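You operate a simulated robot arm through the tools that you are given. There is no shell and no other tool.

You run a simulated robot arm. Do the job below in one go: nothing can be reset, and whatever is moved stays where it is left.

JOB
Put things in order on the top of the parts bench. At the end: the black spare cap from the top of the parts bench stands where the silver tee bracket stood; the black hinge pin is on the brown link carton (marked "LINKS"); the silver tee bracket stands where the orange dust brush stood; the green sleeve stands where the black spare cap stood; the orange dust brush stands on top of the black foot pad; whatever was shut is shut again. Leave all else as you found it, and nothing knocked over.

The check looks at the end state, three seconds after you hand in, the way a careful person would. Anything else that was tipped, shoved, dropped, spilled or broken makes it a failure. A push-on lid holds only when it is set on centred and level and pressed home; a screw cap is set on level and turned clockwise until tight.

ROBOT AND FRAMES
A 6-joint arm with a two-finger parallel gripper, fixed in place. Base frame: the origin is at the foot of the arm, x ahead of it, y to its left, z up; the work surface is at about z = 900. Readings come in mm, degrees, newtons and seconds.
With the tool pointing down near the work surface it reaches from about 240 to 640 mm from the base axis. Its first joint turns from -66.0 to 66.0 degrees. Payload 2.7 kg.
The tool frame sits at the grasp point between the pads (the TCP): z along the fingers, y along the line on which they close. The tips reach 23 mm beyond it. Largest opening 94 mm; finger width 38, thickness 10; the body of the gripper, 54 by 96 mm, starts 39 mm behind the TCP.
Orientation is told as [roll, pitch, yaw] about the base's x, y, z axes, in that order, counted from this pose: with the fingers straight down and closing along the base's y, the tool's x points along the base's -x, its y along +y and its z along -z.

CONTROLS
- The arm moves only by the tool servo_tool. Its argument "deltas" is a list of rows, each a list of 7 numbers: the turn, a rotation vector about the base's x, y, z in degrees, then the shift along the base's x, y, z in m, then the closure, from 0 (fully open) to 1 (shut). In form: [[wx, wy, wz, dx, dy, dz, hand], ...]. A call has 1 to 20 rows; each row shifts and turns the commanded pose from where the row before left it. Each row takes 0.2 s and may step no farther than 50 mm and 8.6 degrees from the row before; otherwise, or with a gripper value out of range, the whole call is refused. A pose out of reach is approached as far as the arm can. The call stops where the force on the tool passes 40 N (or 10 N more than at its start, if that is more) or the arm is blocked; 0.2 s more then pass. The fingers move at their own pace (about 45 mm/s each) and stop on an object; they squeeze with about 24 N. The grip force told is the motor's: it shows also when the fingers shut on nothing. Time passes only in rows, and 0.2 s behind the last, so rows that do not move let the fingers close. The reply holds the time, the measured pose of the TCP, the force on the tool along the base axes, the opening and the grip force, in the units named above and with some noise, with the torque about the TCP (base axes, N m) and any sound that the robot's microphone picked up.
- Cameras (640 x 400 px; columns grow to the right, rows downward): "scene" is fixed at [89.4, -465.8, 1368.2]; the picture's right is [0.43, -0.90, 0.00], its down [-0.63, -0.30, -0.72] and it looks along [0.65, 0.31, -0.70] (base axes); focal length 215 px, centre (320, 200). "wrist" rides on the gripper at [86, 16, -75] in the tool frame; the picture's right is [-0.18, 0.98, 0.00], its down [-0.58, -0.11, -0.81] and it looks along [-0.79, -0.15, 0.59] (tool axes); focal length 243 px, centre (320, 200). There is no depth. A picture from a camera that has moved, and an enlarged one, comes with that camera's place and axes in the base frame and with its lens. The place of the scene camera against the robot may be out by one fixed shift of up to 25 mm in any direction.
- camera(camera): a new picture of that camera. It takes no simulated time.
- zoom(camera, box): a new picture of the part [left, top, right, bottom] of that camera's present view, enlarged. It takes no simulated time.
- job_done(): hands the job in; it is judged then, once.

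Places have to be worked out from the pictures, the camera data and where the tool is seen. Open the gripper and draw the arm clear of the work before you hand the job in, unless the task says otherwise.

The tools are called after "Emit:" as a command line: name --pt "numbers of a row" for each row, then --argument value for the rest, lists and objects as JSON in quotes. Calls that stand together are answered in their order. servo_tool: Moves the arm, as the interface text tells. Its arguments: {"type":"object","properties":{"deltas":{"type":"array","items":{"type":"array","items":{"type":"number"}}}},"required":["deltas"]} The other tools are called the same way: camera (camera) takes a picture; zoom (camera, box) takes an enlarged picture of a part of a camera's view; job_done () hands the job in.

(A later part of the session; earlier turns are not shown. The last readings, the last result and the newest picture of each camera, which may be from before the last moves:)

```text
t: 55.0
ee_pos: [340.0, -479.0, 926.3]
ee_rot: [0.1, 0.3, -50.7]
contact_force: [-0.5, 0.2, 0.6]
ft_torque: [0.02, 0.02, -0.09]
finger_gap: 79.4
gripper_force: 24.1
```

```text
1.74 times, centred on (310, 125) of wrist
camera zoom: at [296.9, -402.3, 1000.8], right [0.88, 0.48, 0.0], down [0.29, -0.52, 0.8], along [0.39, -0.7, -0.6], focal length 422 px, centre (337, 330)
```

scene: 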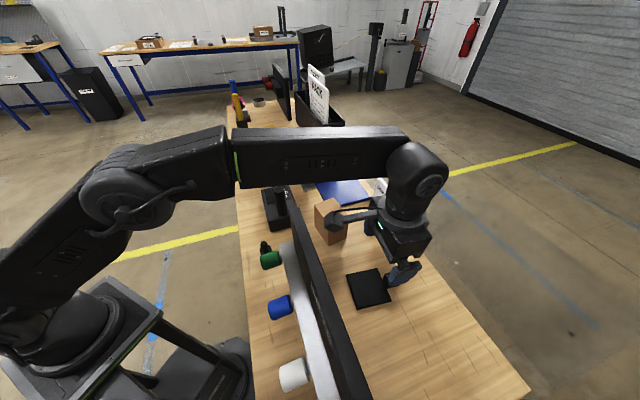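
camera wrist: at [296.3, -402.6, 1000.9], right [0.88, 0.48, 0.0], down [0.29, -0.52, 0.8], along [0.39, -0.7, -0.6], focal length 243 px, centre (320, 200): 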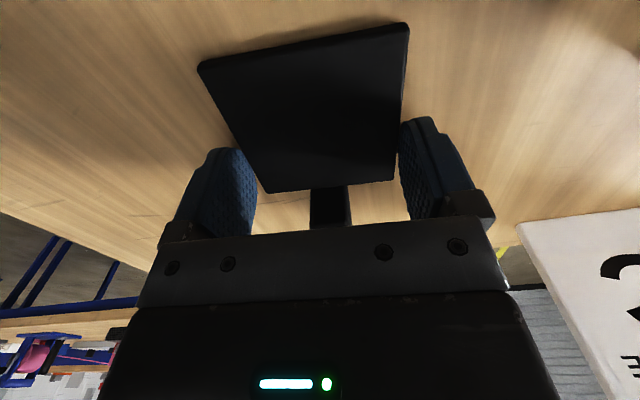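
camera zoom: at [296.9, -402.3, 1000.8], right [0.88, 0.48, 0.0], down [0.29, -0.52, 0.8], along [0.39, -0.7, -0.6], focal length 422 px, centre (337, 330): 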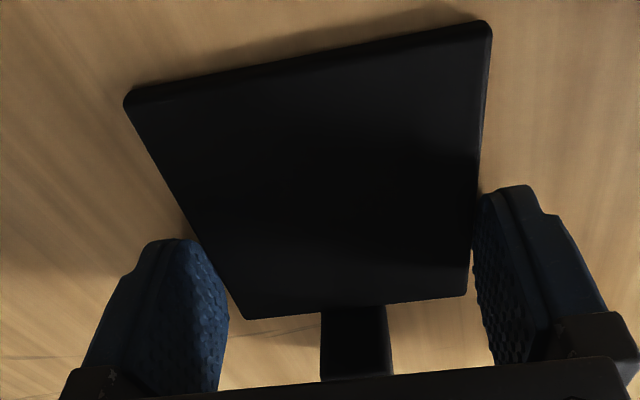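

The part is back down and relaxed. I'll release it and rise, and then study the black slide/caddy more closely, since its black cylinder could be loose.

Emit:
servo_tool --pt "0 0 0 0 0 0 0.1" --pt "0 0 0 0 0 0 0" --pt "0 0 0 0 0 0.03 0" --pt "0 0 0 0 0 0.045 0" --pt "0 0 0 0 0 0.045 0" --pt "0 0 0 0 0 0.03 0" --pt "0 0 0 0 0 0 0"

Emit:
zoom --camera "scene" --box '[236, 132, 264, 170]'

Emit:
zoom --camera "scene" --box '[226, 75, 300, 130]'

Emit:
zoom --camera "scene" --box '[335, 240, 425, 320]'

```text
t: 56.6
ee_pos: [340.0, -478.5, 1075.0]
ee_rot: [0.1, 0.4, -50.6]
contact_force: [0.3, 0.3, -0.2]
ft_torque: [-0.01, -0.01, -0.01]
finger_gap: 94.1
gripper_force: 0.2
```

```text
10.53 times, centred on (250, 151) of scene
camera zoom: at [89.4, -465.8, 1368.2], right [0.43, -0.9, 0.0], down [-0.63, -0.3, -0.72], along [0.65, 0.31, -0.7], focal length 2261 px, centre (1057, 716)
```

zoom: 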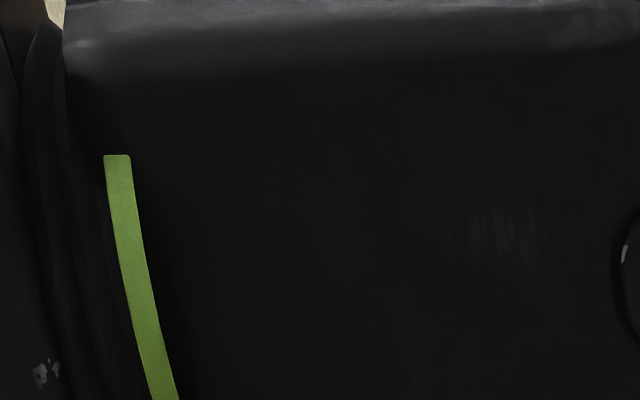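

```text
7.27 times, centred on (263, 102) of scene
camera zoom: at [89.4, -465.8, 1368.2], right [0.43, -0.9, 0.0], down [-0.63, -0.3, -0.72], along [0.65, 0.31, -0.7], focal length 1562 px, centre (734, 909)
```

zoom: 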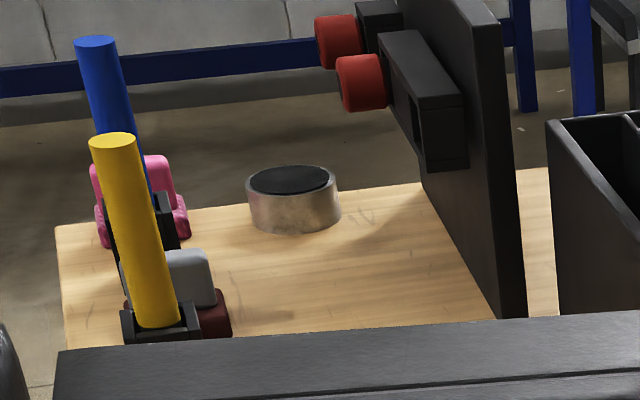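

```text
5.00 times, centred on (380, 280) of scene
camera zoom: at [89.4, -465.8, 1368.2], right [0.43, -0.9, 0.0], down [-0.63, -0.3, -0.72], along [0.65, 0.31, -0.7], focal length 1074 px, centre (20, -200)
```

zoom: 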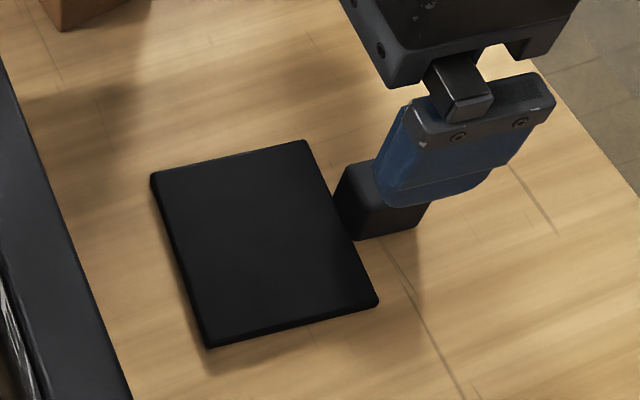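

The part is back exactly where it stood. Now over to the slide/caddy for a close look at its two cylinders.

Emit:
servo_tool --pt "0 0 3 0.022 0.037 0.01 0" --pt "0 0 3 0.022 0.037 0.01 0" --pt "0 0 3 0.022 0.037 0.01 0" --pt "0 0 3 0.022 0.037 0.01 0" --pt "0 0 4 0.012 0.045 0.005 0" --pt "0 0 4 0.012 0.045 0.0 0" --pt "0 0 4 0.012 0.045 0.0 0" --pt "0 0 4 0.012 0.045 0.0 0" --pt "0 0 4 0.01 0.045 0.0 0" --pt "0 0 4 0.01 0.045 0.0 0" --pt "0 0 4 0.01 0.045 0.0 0" --pt "0 0 4 0.01 0.045 0.0 0" --pt "0 0 4 0.01 0.045 0.0 0" --pt "0 0 2.6 0.0 0.02 0.0 0" --pt "0 0 0 0 0 0 0"

Emit:
camera --camera "wrist"

Emit:
camera --camera "scene"

```text
t: 59.8
ee_pos: [524.0, 96.8, 1121.3]
ee_rot: [0.1, 0.4, -0.2]
contact_force: [-0.2, 0.8, -0.2]
ft_torque: [0.01, -0.02, -0.03]
finger_gap: 93.9
gripper_force: 0.0
```

```text
taken
camera wrist: at [438.1, 113.3, 1196.4], right [0.19, 0.98, 0.0], down [0.59, -0.11, 0.8], along [0.79, -0.15, -0.6], focal length 243 px, centre (320, 200)
```

wrist: 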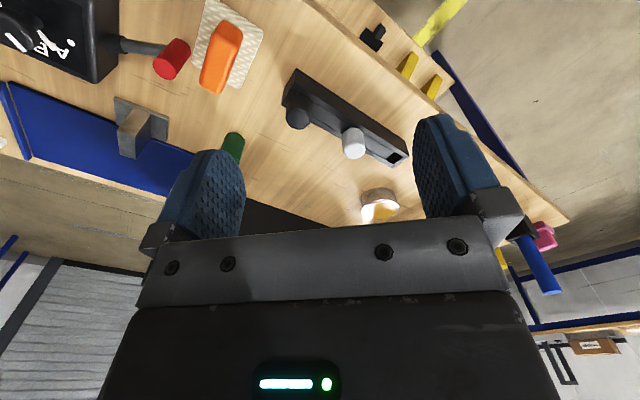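

```text
taken
```

scene: 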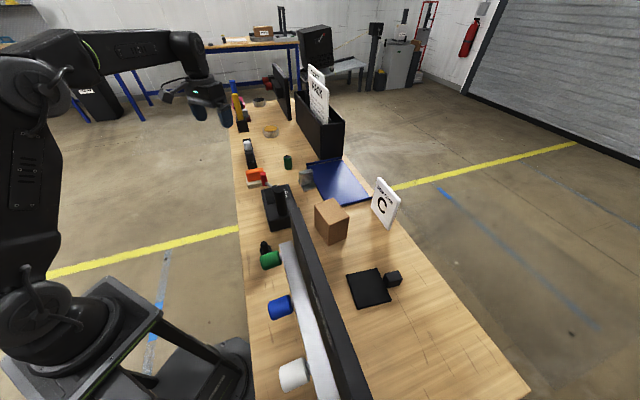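

Emit:
zoom --camera "wrist" --box '[270, 60, 420, 180]'

Emit:
zoom --camera "scene" --box '[236, 132, 264, 170]'

Emit:
zoom --camera "wrist" --box '[355, 15, 395, 55]'

Emit:
zoom --camera "scene" --box '[225, 70, 305, 135]'

```text
3.33 times, centred on (345, 120) of wrist
camera zoom: at [438.1, 113.3, 1196.4], right [0.19, 0.98, 0.0], down [0.59, -0.11, 0.8], along [0.79, -0.15, -0.6], focal length 809 px, centre (237, 467)
```

zoom: 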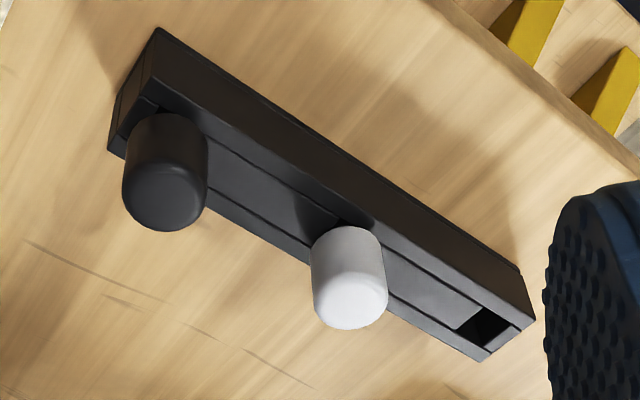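

```text
10.53 times, centred on (250, 151) of scene
camera zoom: at [89.4, -465.7, 1368.2], right [0.43, -0.9, 0.0], down [-0.63, -0.3, -0.72], along [0.65, 0.31, -0.7], focal length 2261 px, centre (1057, 716)
```

zoom: 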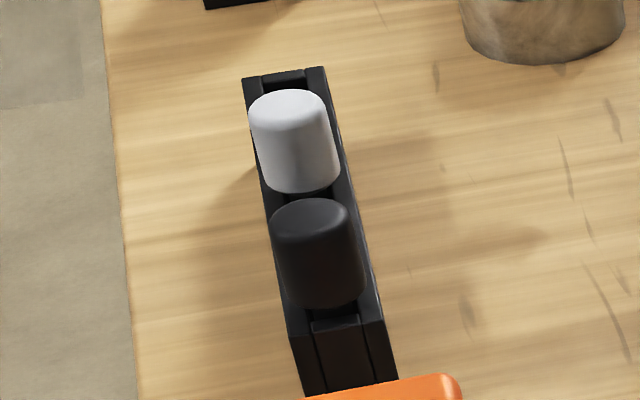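

```text
10.00 times, centred on (375, 35) of wrist
camera zoom: at [438.1, 113.3, 1196.4], right [0.19, 0.98, 0.0], down [0.59, -0.11, 0.8], along [0.79, -0.15, -0.6], focal length 2426 px, centre (-230, 1850)
```

zoom: 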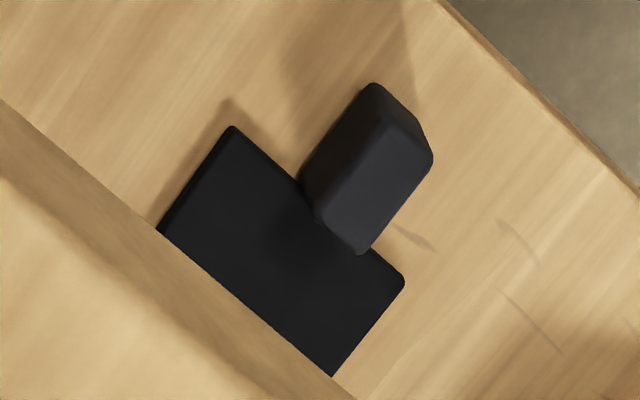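

```text
6.15 times, centred on (265, 102) of scene
camera zoom: at [89.4, -465.7, 1368.2], right [0.43, -0.9, 0.0], down [-0.63, -0.3, -0.72], along [0.65, 0.31, -0.7], focal length 1322 px, centre (658, 800)
```

zoom: 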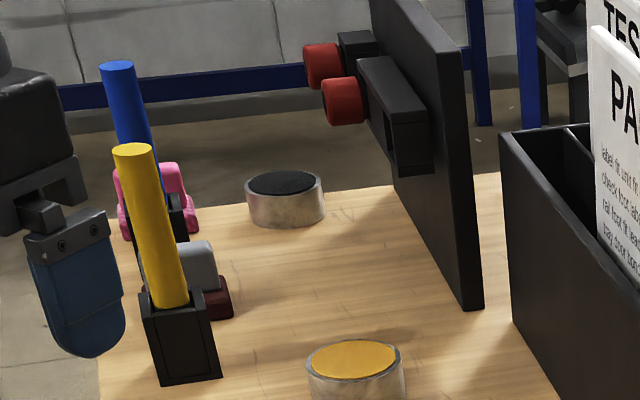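

The caddy has square holes: two filled, one empty. Before deciding, I'll look for a second copy of the block-with-post elsewhere in the surroundings with zooms of the background.

Emit:
zoom --camera "scene" --box '[200, 20, 300, 60]'

Emit:
zoom --camera "scene" --box '[290, 20, 430, 100]'

Emit:
zoom --camera "scene" --box '[0, 0, 130, 130]'

Emit:
zoom --camera "scene" --box '[0, 250, 260, 400]'

Emit:
zoom --camera "scene" --box '[420, 180, 640, 400]'

Emit:
zoom --camera "wrist" --box '[520, 300, 640, 400]'

Emit:
zoom --camera "wrist" --box '[0, 220, 150, 400]'

```text
6.40 times, centred on (250, 40) of scene
camera zoom: at [89.4, -465.7, 1368.2], right [0.43, -0.9, 0.0], down [-0.63, -0.3, -0.72], along [0.65, 0.31, -0.7], focal length 1374 px, centre (768, 1224)
```

zoom: 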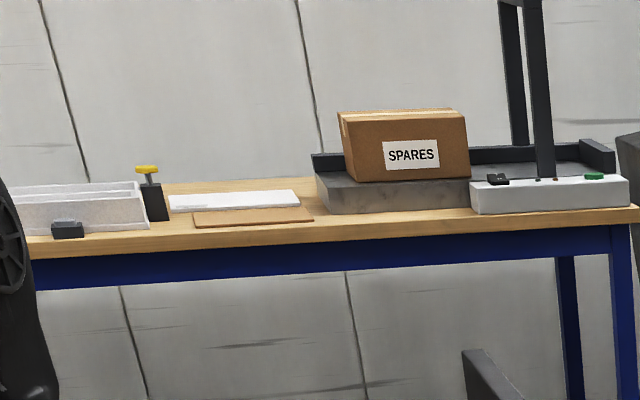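

```text
4.57 times, centred on (360, 60) of scene
camera zoom: at [89.4, -465.7, 1368.2], right [0.43, -0.9, 0.0], down [-0.63, -0.3, -0.72], along [0.65, 0.31, -0.7], focal length 982 px, centre (137, 840)
```

zoom: 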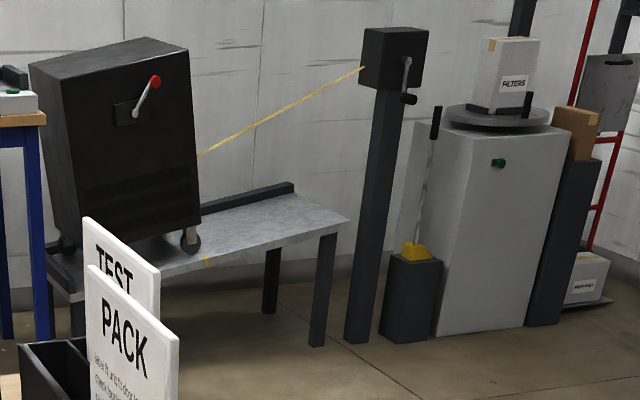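

```text
3.08 times, centred on (65, 65) of scene
camera zoom: at [89.4, -465.7, 1368.2], right [0.43, -0.9, 0.0], down [-0.63, -0.3, -0.72], along [0.65, 0.31, -0.7], focal length 661 px, centre (1105, 615)
```

zoom: 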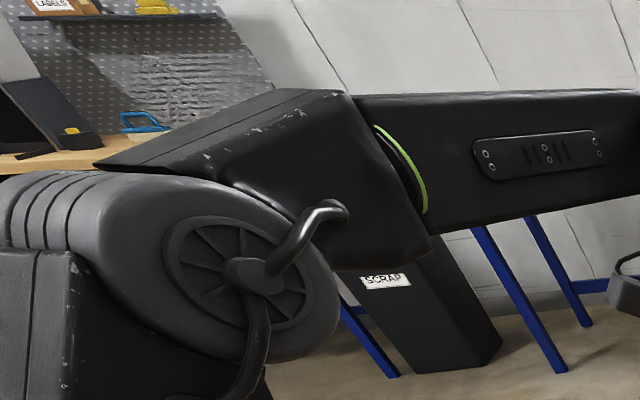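

```text
2.46 times, centred on (130, 325) of scene
camera zoom: at [89.4, -465.7, 1368.2], right [0.43, -0.9, 0.0], down [-0.63, -0.3, -0.72], along [0.65, 0.31, -0.7], focal length 529 px, centre (788, -108)
```

zoom: 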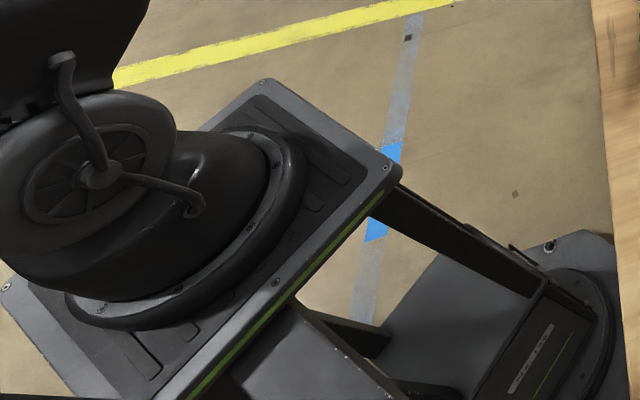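

```text
1.82 times, centred on (530, 290) of scene
camera zoom: at [89.4, -465.7, 1368.2], right [0.43, -0.9, 0.0], down [-0.63, -0.3, -0.72], along [0.65, 0.31, -0.7], focal length 390 px, centre (-62, 36)
```

zoom: 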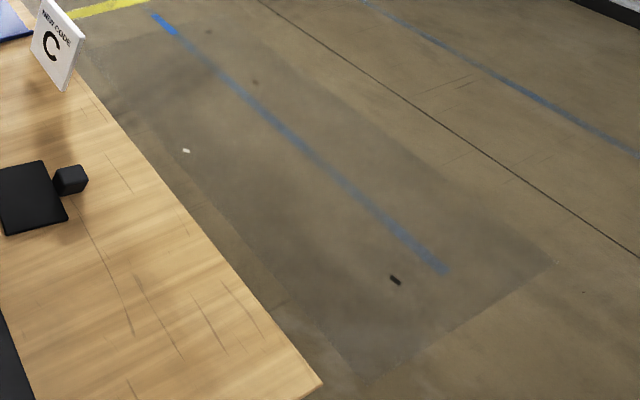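

```text
4.00 times, centred on (580, 350) of wrist
camera zoom: at [438.1, 113.3, 1196.4], right [0.19, 0.98, 0.0], down [0.59, -0.11, 0.8], along [0.79, -0.15, -0.6], focal length 970 px, centre (-720, -400)
```

zoom: 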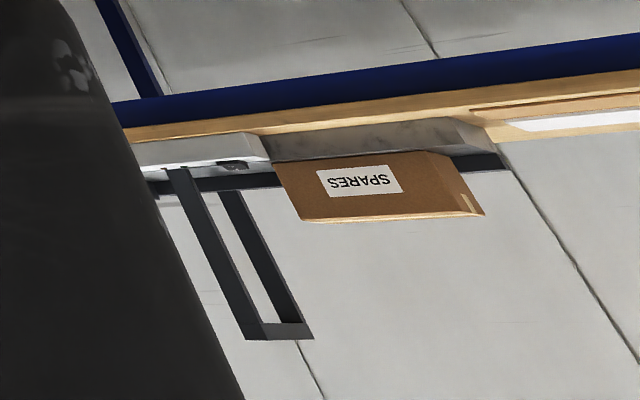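

```text
2.22 times, centred on (75, 310) of wrist
camera zoom: at [438.1, 113.3, 1196.4], right [0.19, 0.98, 0.0], down [0.59, -0.11, 0.8], along [0.79, -0.15, -0.6], focal length 539 px, centre (864, -44)
```

zoom: 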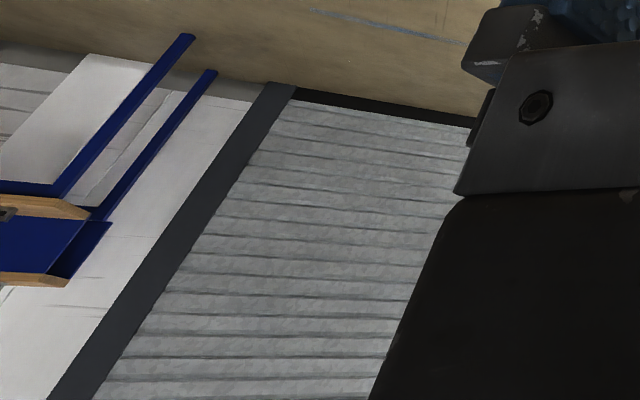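

The black cylinder in the caddy triangulates to about (591, 61) with its top at z≈970, within reach. I'll go over it with the fingers half-closed to see whether it is a loose part.

Emit:
servo_tool --pt "0 0 -7 0.011 -0.006 -0.01 0.2" --pt "0 0 -7 0.011 -0.006 -0.01 0.4" --pt "0 0 -7 0.011 -0.006 -0.01 0.4" --pt "0 0 -7 0.011 -0.006 -0.01 0.4" --pt "0 0 -7 0.011 -0.006 -0.01 0.4" --pt "0 0 -7 0.0115 -0.006 -0.005 0.4" --pt "0 0 0 0 0 0 0.4" --pt "0 0 0 0 0 0 0.4"

Emit:
camera --camera "wrist"

Emit:
zoom --camera "wrist" --box '[240, 20, 400, 140]'

```text
t: 61.6
ee_pos: [592.5, 57.4, 1065.8]
ee_rot: [0.1, 0.4, -42.3]
contact_force: [-0.1, 0.5, 0.9]
ft_torque: [-0.02, -0.02, 0.01]
finger_gap: 56.5
gripper_force: 0.1
```

```text
taken
camera wrist: at [539.1, 127.3, 1140.1], right [0.8, 0.6, 0.0], down [0.36, -0.48, 0.8], along [0.49, -0.64, -0.6], focal length 243 px, centre (320, 200)
```

wrist: 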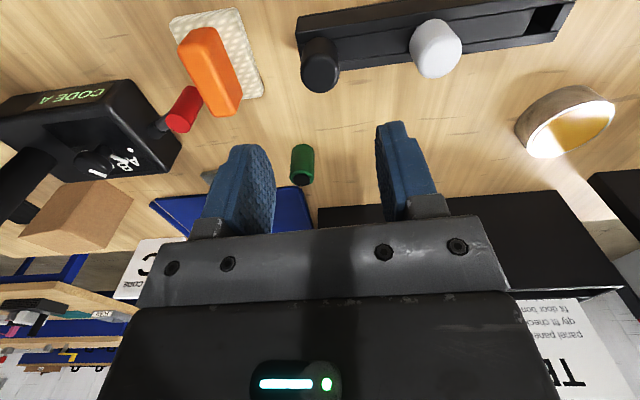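

```text
3.33 times, centred on (320, 80) of wrist
camera zoom: at [539.1, 127.3, 1140.1], right [0.8, 0.6, 0.0], down [0.36, -0.48, 0.8], along [0.49, -0.64, -0.6], focal length 809 px, centre (320, 600)
```

zoom: 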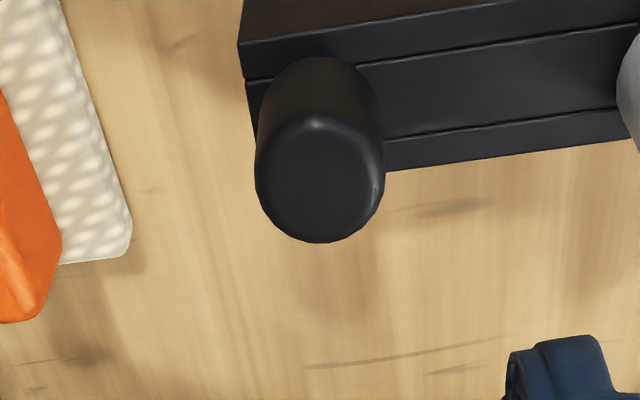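

The knob sits on a grooved rail whose top is around z≈945; centre at (590, 60.5). I'll grip the upper part of the knob and try a 4 mm lift.

Emit:
servo_tool --pt "0 0 0 -0.002 0.003 -0.035 0.4" --pt "0 0 0 0 0 -0.035 0.4" --pt "0 0 0 0 0 -0.021 0.4" --pt "0 0 0 0 0 0 0.4" --pt "0 0 0 0 0 0 0.8" --pt "0 0 0 0 0 0 0.8" --pt "0 0 0 0 0 0 0.8"

```text
t: 63.2
ee_pos: [588.7, 63.2, 973.9]
ee_rot: [0.1, 0.3, -42.1]
contact_force: [-0.3, -0.4, 0.1]
ft_torque: [0.0, 0.01, 0.02]
finger_gap: 26.8
gripper_force: 23.7
```

Emit:
servo_tool --pt "0 0 0 0 0 0.002 0.8" --pt "0 0 0 0 0 0.002 0.8" --pt "0 0 0 0 0 0 0.8"

Emit:
zoom --camera "scene" --box '[230, 125, 290, 180]'

Emit:
zoom --camera "wrist" --box '[220, 60, 420, 220]'

```text
t: 64.0
ee_pos: [588.8, 60.7, 978.8]
ee_rot: [0.1, 0.4, -42.1]
contact_force: [-0.4, 0.5, -1.3]
ft_torque: [0.0, -0.02, 0.01]
finger_gap: 26.8
gripper_force: 23.9
```

```text
7.27 times, centred on (260, 152) of scene
camera zoom: at [89.4, -465.8, 1368.2], right [0.43, -0.9, 0.0], down [-0.63, -0.3, -0.72], along [0.65, 0.31, -0.7], focal length 1562 px, centre (756, 546)
```

zoom: 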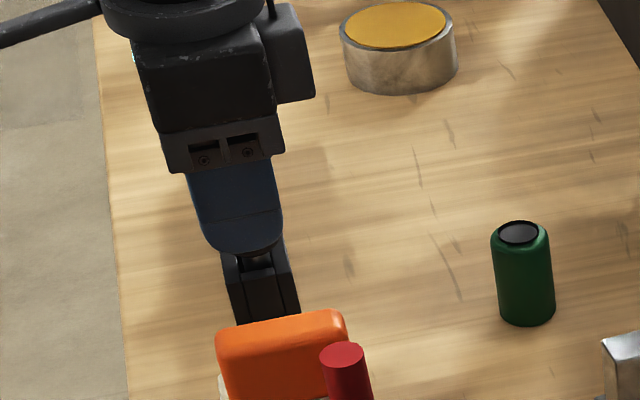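

```text
2.50 times, centred on (320, 140) of wrist
camera zoom: at [535.9, 131.3, 1052.8], right [0.8, 0.61, 0.0], down [0.36, -0.48, 0.8], along [0.49, -0.64, -0.6], focal length 606 px, centre (320, 350)
```

zoom: 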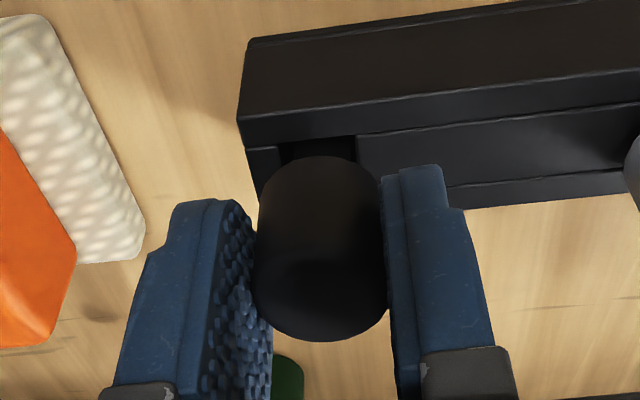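

It came up alone (about 1.3 N): a loose part standing in a hole of the rack. I'll raise it further, straight up, to see its whole shape.

Emit:
servo_tool --pt "0 0 0 0 0 0.01 0.8" --pt "0 0 0 0 0 0.01 0.8" --pt "0 0 0 0 0 0.01 0.8" --pt "0 0 0 0 0 0 0.8"

Emit:
zoom --camera "scene" --box '[230, 125, 290, 180]'

Emit:
zoom --camera "wrist" --box '[220, 60, 420, 220]'

```text
t: 65.0
ee_pos: [589.7, 60.9, 1009.4]
ee_rot: [0.0, 0.3, -42.1]
contact_force: [0.2, -0.3, -0.1]
ft_torque: [-0.03, -0.01, 0.02]
finger_gap: 26.6
gripper_force: 23.7
```

```text
7.27 times, centred on (260, 152) of scene
camera zoom: at [89.4, -465.8, 1368.2], right [0.43, -0.9, 0.0], down [-0.63, -0.3, -0.72], along [0.65, 0.31, -0.7], focal length 1562 px, centre (756, 546)
```

zoom: 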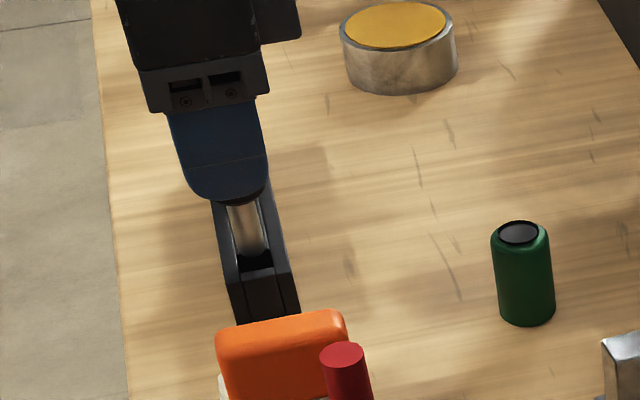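

```text
2.50 times, centred on (320, 140) of wrist
camera zoom: at [535.4, 131.8, 1082.9], right [0.8, 0.61, 0.0], down [0.36, -0.48, 0.8], along [0.49, -0.64, -0.6], focal length 606 px, centre (320, 350)
```

zoom: 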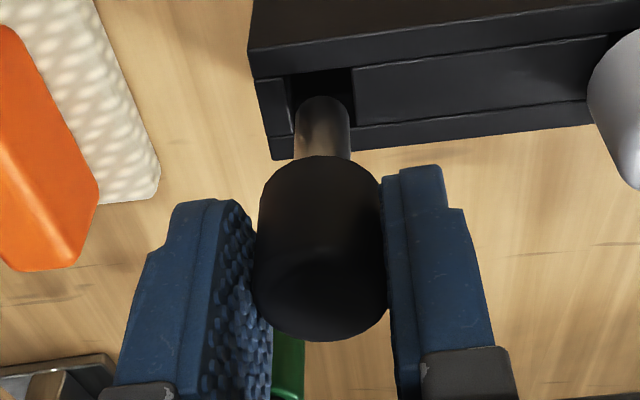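

The part is a black knob head on a steel shaft, i.e. a pin, with a white twin beside it in the same rack. I'll raise it clear to see the full shaft before deciding.

Emit:
servo_tool --pt "0 0 0 0 0 0.02 0.8" --pt "0 0 0 0 0 0.02 0.8" --pt "0 0 0 0 0 0.01 0.8" --pt "0 0 0 0 0 0 0.8"

Emit:
zoom --camera "scene" --box '[220, 105, 290, 170]'

Emit:
zoom --camera "wrist" --box '[220, 40, 420, 200]'

```text
t: 66.0
ee_pos: [589.9, 60.6, 1059.4]
ee_rot: [0.1, 0.5, -42.1]
contact_force: [-0.5, 0.0, -0.7]
ft_torque: [0.0, 0.0, 0.0]
finger_gap: 26.9
gripper_force: 24.4
```

```text
6.15 times, centred on (255, 138) of scene
camera zoom: at [89.4, -465.8, 1368.2], right [0.43, -0.9, 0.0], down [-0.63, -0.3, -0.72], along [0.65, 0.31, -0.7], focal length 1322 px, centre (720, 585)
```

zoom: 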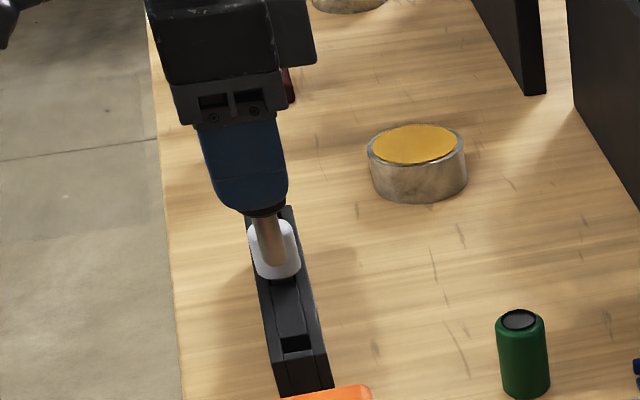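

```text
2.50 times, centred on (320, 120) of wrist
camera zoom: at [536.1, 131.1, 1133.3], right [0.8, 0.61, 0.0], down [0.36, -0.48, 0.8], along [0.49, -0.64, -0.6], focal length 606 px, centre (320, 400)
```

zoom: 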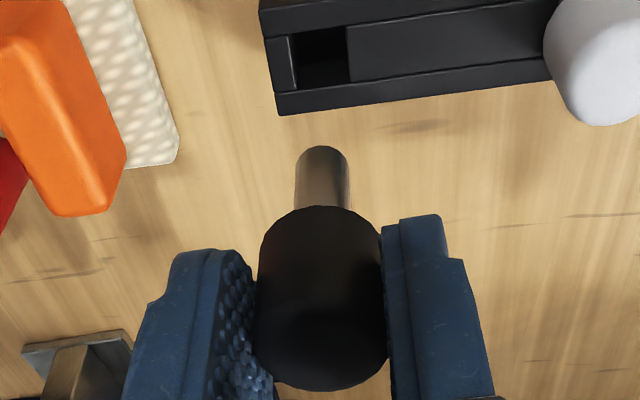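

The pin has a black head and a ~40 mm steel shaft. Before choosing, I'll look for duplicates of the block-with-stud in the background benches, since "from the top of the parts bench" implies a second black cap elsewhere.

Emit:
zoom --camera "scene" --box '[195, 40, 245, 70]'

Emit:
zoom --camera "scene" --box '[265, 30, 305, 60]'

Emit:
zoom --camera "scene" --box '[0, 20, 60, 60]'

Emit:
camera --camera "wrist"

Emit:
zoom --camera "wrist" --box '[0, 230, 160, 400]'

```text
12.80 times, centred on (220, 55) of scene
camera zoom: at [89.4, -465.8, 1368.2], right [0.43, -0.9, 0.0], down [-0.63, -0.3, -0.72], along [0.65, 0.31, -0.7], focal length 2749 px, centre (1600, 2056)
```

zoom: 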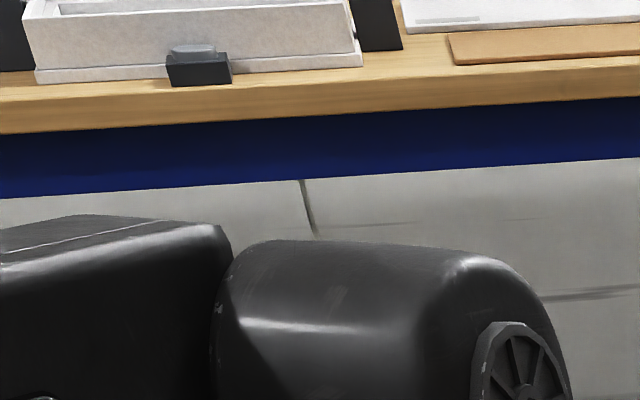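

```text
13.33 times, centred on (285, 45) of scene
camera zoom: at [89.4, -465.8, 1368.2], right [0.43, -0.9, 0.0], down [-0.63, -0.3, -0.72], along [0.65, 0.31, -0.7], focal length 2864 px, centre (787, 2267)
```

zoom: 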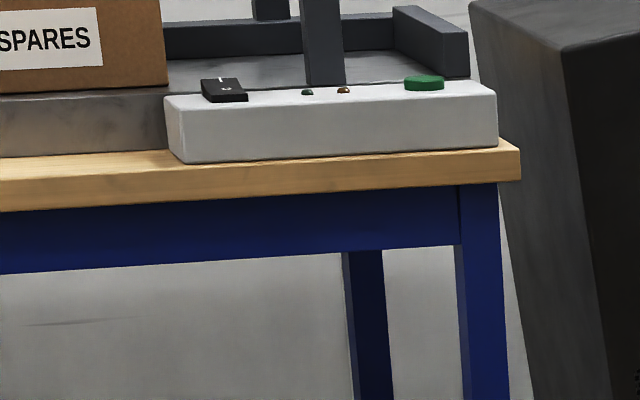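

```text
10.00 times, centred on (30, 40) of scene
camera zoom: at [89.4, -465.8, 1368.2], right [0.43, -0.9, 0.0], down [-0.63, -0.3, -0.72], along [0.65, 0.31, -0.7], focal length 2148 px, centre (3220, 1800)
```

zoom: 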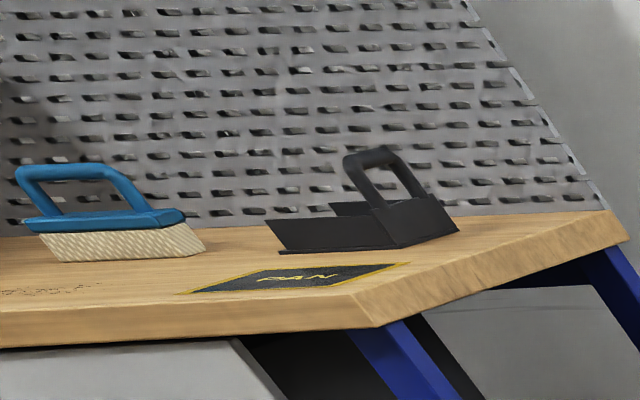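

```text
taken
camera wrist: at [536.1, 131.1, 1133.3], right [0.8, 0.61, 0.0], down [0.36, -0.48, 0.8], along [0.49, -0.64, -0.6], focal length 243 px, centre (320, 200)
```

wrist: 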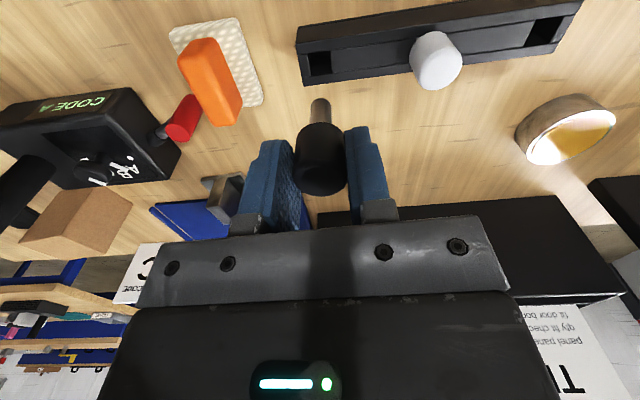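

```text
2.35 times, centred on (80, 315) of wrist
camera zoom: at [536.1, 131.1, 1133.3], right [0.8, 0.61, 0.0], down [0.36, -0.48, 0.8], along [0.49, -0.64, -0.6], focal length 571 px, centre (885, -71)
```

zoom: 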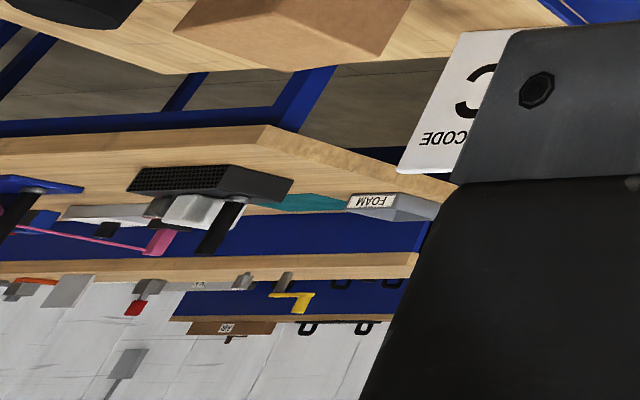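

I'll put this pin straight back in its hole for now (exactly reversing the 84 mm lift), watching the force.

Emit:
servo_tool --pt "0 0 0 0 0 -0.02 0.8" --pt "0 0 0 0 0 -0.02 0.8" --pt "0 0 0 0 0 -0.01 0.8" --pt "0 0 0 0 0 -0.01 0.8" --pt "0 0 0 0 0 -0.01 0.8" --pt "0 0 0 0 0 -0.01 0.8" --pt "0 0 0 0 0 0 0.8"

Emit:
zoom --camera "wrist" --box '[220, 60, 420, 220]'

```text
t: 67.6
ee_pos: [590.2, 60.8, 978.5]
ee_rot: [0.1, 0.5, -42.1]
contact_force: [-2.4, 0.8, -0.3]
ft_torque: [0.07, 0.1, 0.0]
finger_gap: 27.0
gripper_force: 24.4
```

```text
2.50 times, centred on (320, 140) of wrist
camera zoom: at [536.6, 131.0, 1053.4], right [0.8, 0.61, 0.0], down [0.36, -0.48, 0.8], along [0.49, -0.64, -0.6], focal length 606 px, centre (320, 350)
```

zoom: 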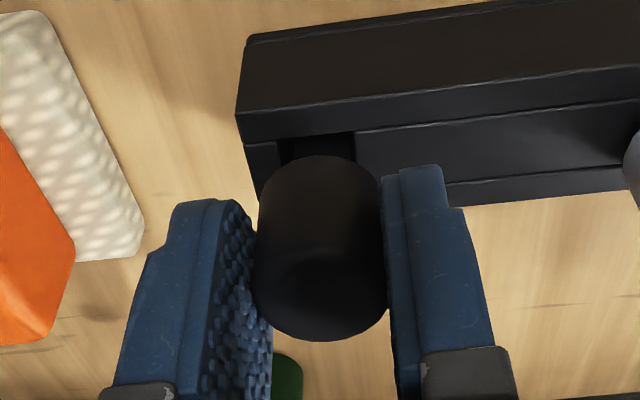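

It's back in the hole; the last 4 mm now in small steps.

Emit:
servo_tool --pt "0 0 0 0 0 -0.0015 0.8" --pt "0 0 0 0 0 -0.0015 0.8" --pt "0 0 0 0 0 -0.001 0.8" --pt "0 0 0 0 0 0 0.8"

```text
t: 68.6
ee_pos: [589.1, 60.4, 975.4]
ee_rot: [0.1, 0.3, -42.2]
contact_force: [0.0, 0.0, -0.9]
ft_torque: [-0.02, -0.03, -0.01]
finger_gap: 26.8
gripper_force: 23.8
```

Emit:
servo_tool --pt "0 0 0 0 0 -0.0007 0.8" --pt "0 0 0 0 0 -0.0007 0.8" --pt "0 0 0 0 0 0 0.8"

```text
t: 69.4
ee_pos: [588.7, 60.5, 974.5]
ee_rot: [0.2, 0.4, -42.1]
contact_force: [-1.2, 0.0, 3.2]
ft_torque: [0.0, 0.11, -0.01]
finger_gap: 26.7
gripper_force: 24.3
```

It's seated (+3 N). Releasing and rising.

Emit:
servo_tool --pt "0 0 0 0 0 0 0.6" --pt "0 0 0 0 0 0 0.4" --pt "0 0 0 0 0 0.03 0.4" --pt "0 0 0 0 0 0.045 0.4" --pt "0 0 0 0 0 0.045 0.4" --pt "0 0 0 0 0 0 0.4"

Emit:
zoom --camera "wrist" --box '[200, 0, 440, 140]'

Emit:
zoom --camera "scene" --box '[230, 125, 290, 180]'

```text
t: 70.8
ee_pos: [586.6, 61.5, 1094.2]
ee_rot: [0.1, 0.3, -42.1]
contact_force: [0.9, 0.1, -0.4]
ft_torque: [0.01, 0.01, -0.03]
finger_gap: 56.3
gripper_force: 0.0
```

```text
2.67 times, centred on (320, 70) of wrist
camera zoom: at [533.6, 132.1, 1168.6], right [0.8, 0.61, 0.0], down [0.36, -0.48, 0.8], along [0.49, -0.64, -0.6], focal length 647 px, centre (320, 547)
```

zoom: 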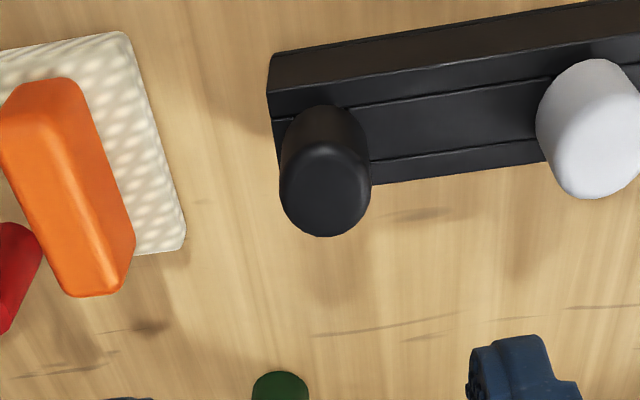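

```text
7.27 times, centred on (260, 152) of scene
camera zoom: at [89.4, -465.8, 1368.2], right [0.43, -0.9, 0.0], down [-0.63, -0.3, -0.72], along [0.65, 0.31, -0.7], focal length 1562 px, centre (756, 546)
```

zoom: 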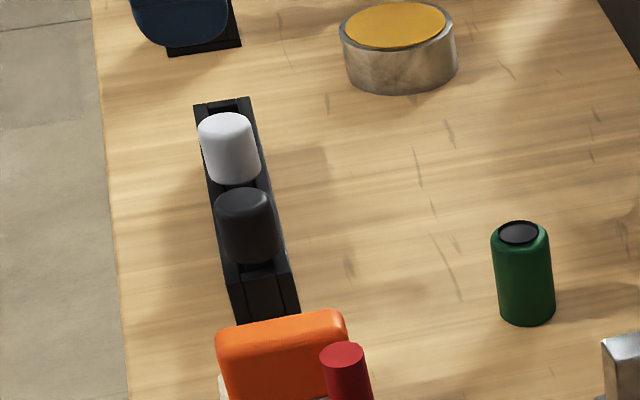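

The pin is back as found. Now a decisive check on the plate: if its flat top is really usable as a stand, closed fingertips should touch down at plate height (z≈907). I'll go round to above the plate's centre with the fingers shut.

Emit:
servo_tool --pt "0 0 0 -0.0172 -0.0422 0.0 0.6" --pt "0 0 0 -0.0172 -0.0422 0.0 0.8" --pt "0 0 0 -0.0172 -0.0422 0.0 1" --pt "0 0 0 -0.0172 -0.0422 0.0 1" --pt "0 0 0 -0.0172 -0.0422 0.0 1" --pt "0 0 -2 -0.014 -0.036 0.0 1" --pt "0 0 -2 -0.014 -0.036 0.0 1" --pt "0 0 -2 -0.014 -0.036 0.0 1" --pt "0 0 -2.5 -0.014 -0.036 0.0 1" --pt "0 0 0 -0.014 -0.036 0.0 1" --pt "0 0 0 -0.0244 -0.0348 -0.015 1" --pt "0 0 0 -0.0244 -0.0348 -0.015 1" --pt "0 0 0 -0.0244 -0.0348 -0.015 1" --pt "0 0 0 -0.0244 -0.0348 -0.015 1" --pt "0 0 0 0 0 0 1" --pt "0 0 0 0 0 0 1"

Emit:
camera --camera "wrist"

```text
t: 74.2
ee_pos: [334.6, -469.6, 1031.9]
ee_rot: [0.1, 0.4, -50.5]
contact_force: [0.1, 0.5, 0.6]
ft_torque: [0.01, -0.03, 0.04]
finger_gap: 0.0
gripper_force: 24.4
```

```text
taken
camera wrist: at [293.1, -391.9, 1107.5], right [0.88, 0.48, 0.0], down [0.29, -0.52, 0.8], along [0.39, -0.7, -0.6], focal length 243 px, centre (320, 200)
```

wrist: 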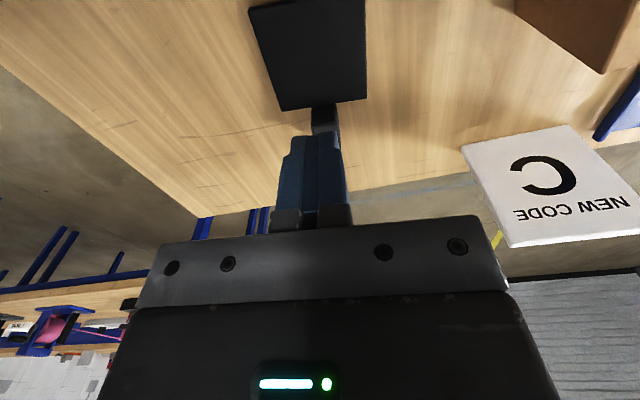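

Over the plate centre. Descending to leave the tips about 28 mm above the plate, then feeling down in small steps.

Emit:
servo_tool --pt "0 0 0 -0.001 0.0 -0.03 1" --pt "0 0 0 0 0 -0.03 1" --pt "0 0 0 0 0 -0.012 1" --pt "0 0 0 0 0 0 1"

Emit:
servo_tool --pt "0 0 0 0 0 -0.002 1" --pt "0 0 0 0 0 -0.002 1" --pt "0 0 0 0 0 -0.002 1" --pt "0 0 0 0 0 -0.002 1" --pt "0 0 0 0 0 -0.002 1" --pt "0 0 0 0 0 -0.001 1"

```text
t: 75.2
ee_pos: [335.7, -469.3, 959.6]
ee_rot: [0.1, 0.4, -50.6]
contact_force: [-0.2, 0.0, -0.1]
ft_torque: [-0.01, 0.03, 0.0]
finger_gap: 0.0
gripper_force: 23.6
```

```text
t: 76.6
ee_pos: [334.0, -469.8, 951.5]
ee_rot: [0.1, 0.3, -50.7]
contact_force: [-0.5, -0.3, -0.2]
ft_torque: [0.0, -0.04, 0.02]
finger_gap: 0.0
gripper_force: 23.7
```

No contact yet with tips near z≈927. Continuing down gently.

Emit:
servo_tool --pt "0 0 0 0 0 -0.002 1" --pt "0 0 0 0 0 -0.002 1" --pt "0 0 0 0 0 -0.002 1" --pt "0 0 0 0 0 -0.002 1" --pt "0 0 0 0 0 0 1"

```text
t: 77.8
ee_pos: [334.7, -469.6, 943.2]
ee_rot: [0.1, 0.4, -50.7]
contact_force: [0.3, -0.8, -0.2]
ft_torque: [0.01, -0.04, -0.02]
finger_gap: 0.0
gripper_force: 24.7
```

Emit:
servo_tool --pt "0 0 0 0 0 -0.0015 1" --pt "0 0 0 0 0 -0.0015 1" --pt "0 0 0 0 0 -0.0015 1" --pt "0 0 0 0 0 -0.0015 1" --pt "0 0 0 0 0 0 1"

```text
t: 79.0
ee_pos: [335.0, -468.6, 936.5]
ee_rot: [0.0, 0.4, -50.6]
contact_force: [1.1, -0.1, 0.7]
ft_torque: [0.01, 0.02, -0.01]
finger_gap: 0.0
gripper_force: 23.6
```

Emit:
servo_tool --pt "0 0 0 0 0 -0.0015 1" --pt "0 0 0 0 0 -0.0015 1" --pt "0 0 0 0 0 -0.001 1" --pt "0 0 0 0 0 0 1"

```text
t: 80.0
ee_pos: [335.4, -469.0, 932.2]
ee_rot: [0.1, 0.4, -50.6]
contact_force: [-0.1, -0.1, -0.3]
ft_torque: [0.01, 0.04, -0.01]
finger_gap: 0.3
gripper_force: 24.1
```

The tips are at ~909 with no contact, so the plate's flat top really is usable as a stand with its grip out at the side. I'll rise and take one more look at the lower shelf's black tray from the robot side, in case a duplicate of the block-with-stud is inside it.

Emit:
servo_tool --pt "0 0 0 0 0 0.045 1" --pt "0 0 0 0 0 0.045 0.5" --pt "0 0 0 0 0 0.045 0" --pt "0 0 0 0.02 0.035 0.025 0" --pt "0 0 0 0.02 0.04 0.015 0" --pt "0 0 0 0.02 0.04 0.0 0" --pt "0 0 4 0.02 0.045 0.0 0" --pt "0 0 4 0.01 0.048 0.0 0" --pt "0 0 4 0.0 0.048 0.0 0" --pt "0 0 4 0.0 0.048 0.0 0" --pt "0 0 4 0.0 0.048 0.0 0" --pt "0 0 0 -0.01 0.048 0.0 0" --pt "0 0 0 -0.02 0.045 0.0 0" --pt "0 0 0 -0.02 0.045 0.0 0" --pt "0 0 0 -0.02 0.045 0.0 0" --pt "0 0 0 -0.02 0.045 0.0 0" --pt "0 0 0 -0.02 0.045 0.0 0" --pt "0 0 0 -0.01 0.045 -0.02 0" --pt "0 0 0 0 0 0 0"

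Emit:
camera --camera "wrist"

```text
refused: row 18 steps farther than a row can; nothing moved
```

```text
taken
camera wrist: at [292.2, -391.9, 1007.0], right [0.88, 0.48, 0.0], down [0.29, -0.52, 0.8], along [0.39, -0.7, -0.6], focal length 243 px, centre (320, 200)
```

wrist: 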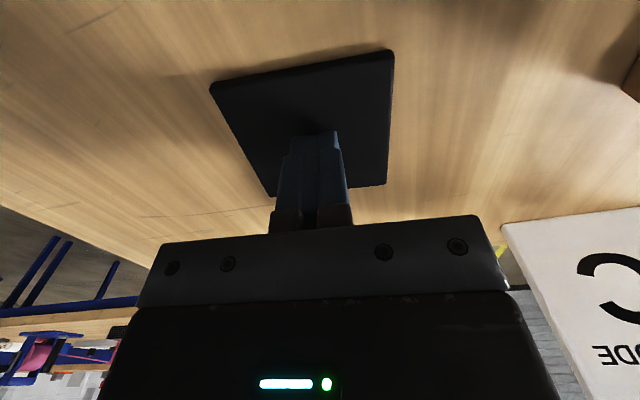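

One row was a hair too long; resending with it shortened.

Emit:
servo_tool --pt "0 0 0 0 0 0.045 1" --pt "0 0 0 0 0 0.045 0.5" --pt "0 0 0 0 0 0.045 0" --pt "0 0 0 0.02 0.035 0.025 0" --pt "0 0 0 0.02 0.04 0.015 0" --pt "0 0 0 0.02 0.04 0.0 0" --pt "0 0 4 0.02 0.045 0.0 0" --pt "0 0 4 0.01 0.048 0.0 0" --pt "0 0 4 0.0 0.048 0.0 0" --pt "0 0 4 0.0 0.048 0.0 0" --pt "0 0 4 0.0 0.048 0.0 0" --pt "0 0 0 -0.01 0.048 0.0 0" --pt "0 0 0 -0.02 0.045 0.0 0" --pt "0 0 0 -0.02 0.045 0.0 0" --pt "0 0 0 -0.02 0.045 0.0 0" --pt "0 0 0 -0.02 0.045 0.0 0" --pt "0 0 0 -0.02 0.045 0.0 0" --pt "0 0 0 -0.01 0.04 -0.02 0" --pt "0 0 0 0 0 0 0"

Emit:
camera --camera "wrist"

```text
t: 84.0
ee_pos: [303.2, 194.7, 1085.2]
ee_rot: [0.1, 0.3, -30.6]
contact_force: [-1.0, 0.5, -0.2]
ft_torque: [0.0, -0.01, -0.01]
finger_gap: 93.9
gripper_force: 0.1
```

```text
taken
camera wrist: at [237.7, 253.5, 1159.8], right [0.66, 0.75, 0.0], down [0.45, -0.39, 0.8], along [0.6, -0.53, -0.6], focal length 243 px, centre (320, 200)
```

wrist: 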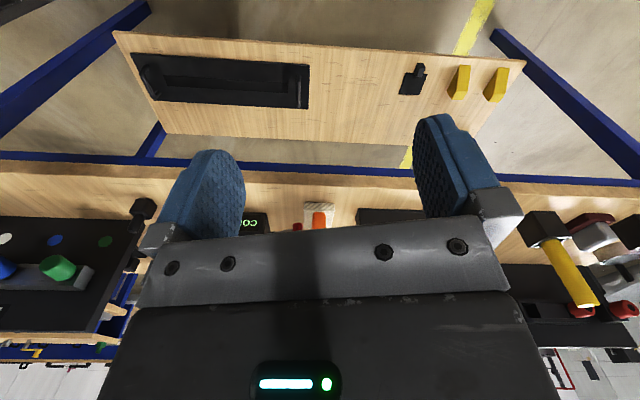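

Emit:
zoom --camera "wrist" --box '[125, 45, 225, 115]'

Emit:
zoom --camera "wrist" --box '[215, 50, 315, 115]'

Emit:
zoom --camera "wrist" --box '[390, 55, 520, 110]'

Emit:
zoom --camera "wrist" --box '[510, 200, 640, 340]'

Emit:
zoom --camera "wrist" --box '[0, 190, 160, 370]'

```text
5.71 times, centred on (175, 80) of wrist
camera zoom: at [237.7, 253.5, 1159.8], right [0.66, 0.75, 0.0], down [0.45, -0.39, 0.8], along [0.6, -0.53, -0.6], focal length 1386 px, centre (1149, 886)
```

zoom: 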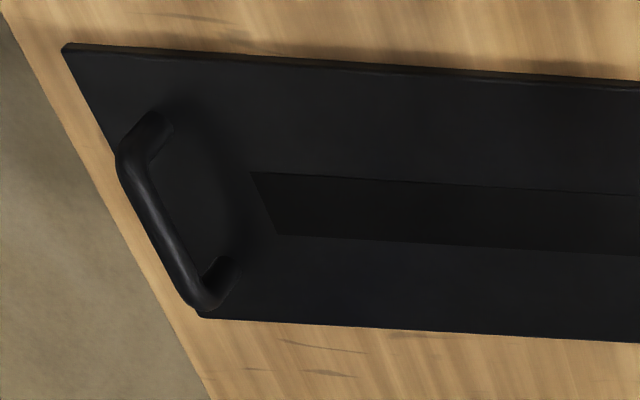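

```text
6.15 times, centred on (265, 82) of wrist
camera zoom: at [237.7, 253.5, 1159.8], right [0.66, 0.75, 0.0], down [0.45, -0.39, 0.8], along [0.6, -0.53, -0.6], focal length 1493 px, centre (658, 923)
```

zoom: 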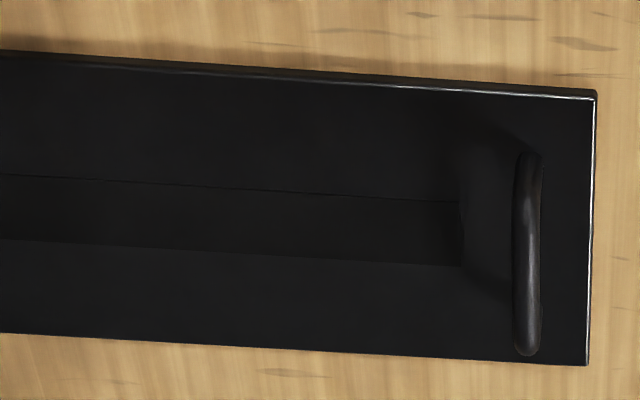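

```text
4.92 times, centred on (455, 82) of wrist
camera zoom: at [237.7, 253.5, 1159.8], right [0.66, 0.75, 0.0], down [0.45, -0.39, 0.8], along [0.6, -0.53, -0.6], focal length 1194 px, centre (-345, 778)
```

zoom: 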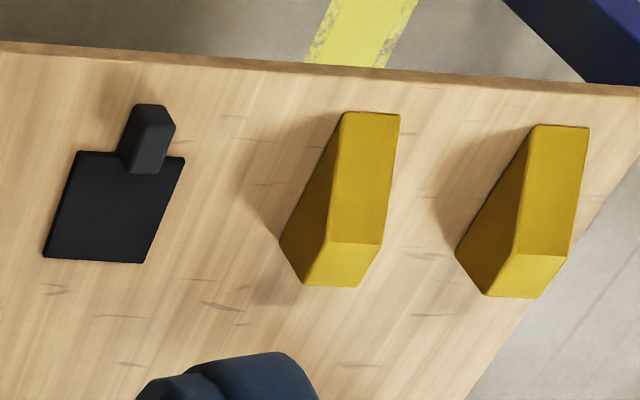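

```text
2.86 times, centred on (575, 270) of wrist
camera zoom: at [237.7, 253.5, 1159.8], right [0.66, 0.75, 0.0], down [0.45, -0.39, 0.8], along [0.6, -0.53, -0.6], focal length 693 px, centre (-409, 0)
```

zoom: 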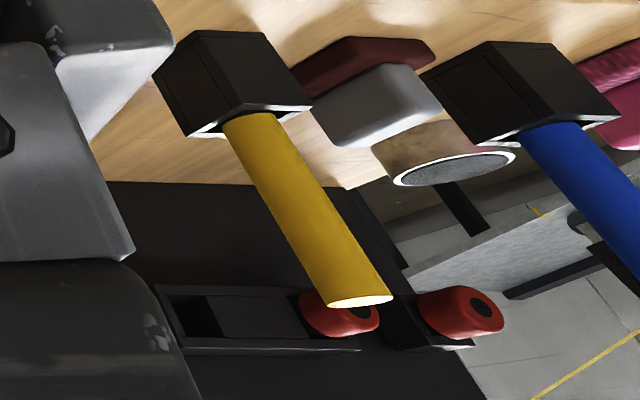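

```text
2.22 times, centred on (80, 280) of wrist
camera zoom: at [237.7, 253.5, 1159.8], right [0.66, 0.75, 0.0], down [0.45, -0.39, 0.8], along [0.6, -0.53, -0.6], focal length 539 px, centre (853, 22)
```

zoom: 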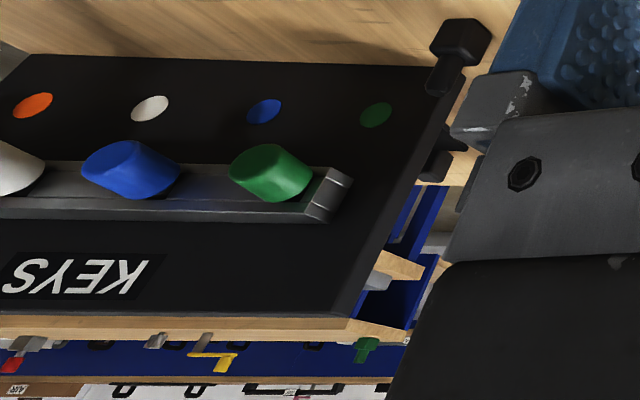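

The shelf tote is empty, and the knobbed pegs match the KEYS board's pegs, so that rack is other equipment. One more candidate to inspect closely is the sleeve's black top (a pin head could sit in it). Moving to view the sleeve from above at close range.

Emit:
servo_tool --pt "0 0 5 0.03 -0.03 0.02 0" --pt "0 0 5 0.035 -0.03 0.0 0" --pt "0 0 5 0.035 -0.03 0.0 0" --pt "0 0 5 0.035 -0.03 0.0 0" --pt "0 0 5 0.035 -0.03 0.0 0" --pt "0 0 5 0.035 -0.03 0.0 0" --pt "0 0 0 0.03 -0.03 0.0 0" --pt "0 0 0 0.03 -0.03 0 0" --pt "0 0 0 0 0 0 0"

Emit:
camera --camera "wrist"

```text
t: 86.0
ee_pos: [570.6, -44.4, 1106.6]
ee_rot: [0.0, 0.4, -0.6]
contact_force: [-0.3, -1.0, -0.6]
ft_torque: [0.01, 0.0, 0.03]
finger_gap: 93.8
gripper_force: 0.1
```

```text
taken
camera wrist: at [485.0, -26.9, 1179.9], right [0.19, 0.98, 0.0], down [0.59, -0.12, 0.8], along [0.79, -0.16, -0.6], focal length 243 px, centre (320, 200)
```

wrist: 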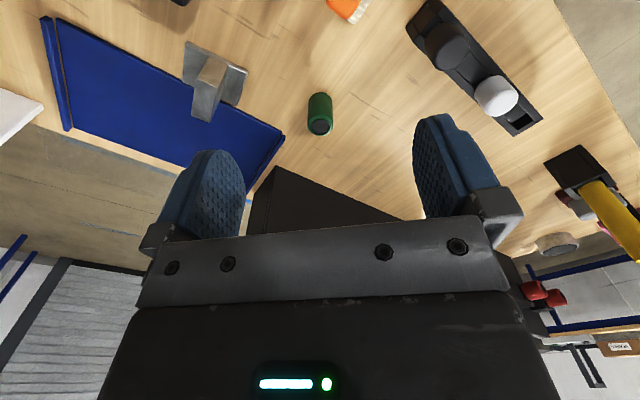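

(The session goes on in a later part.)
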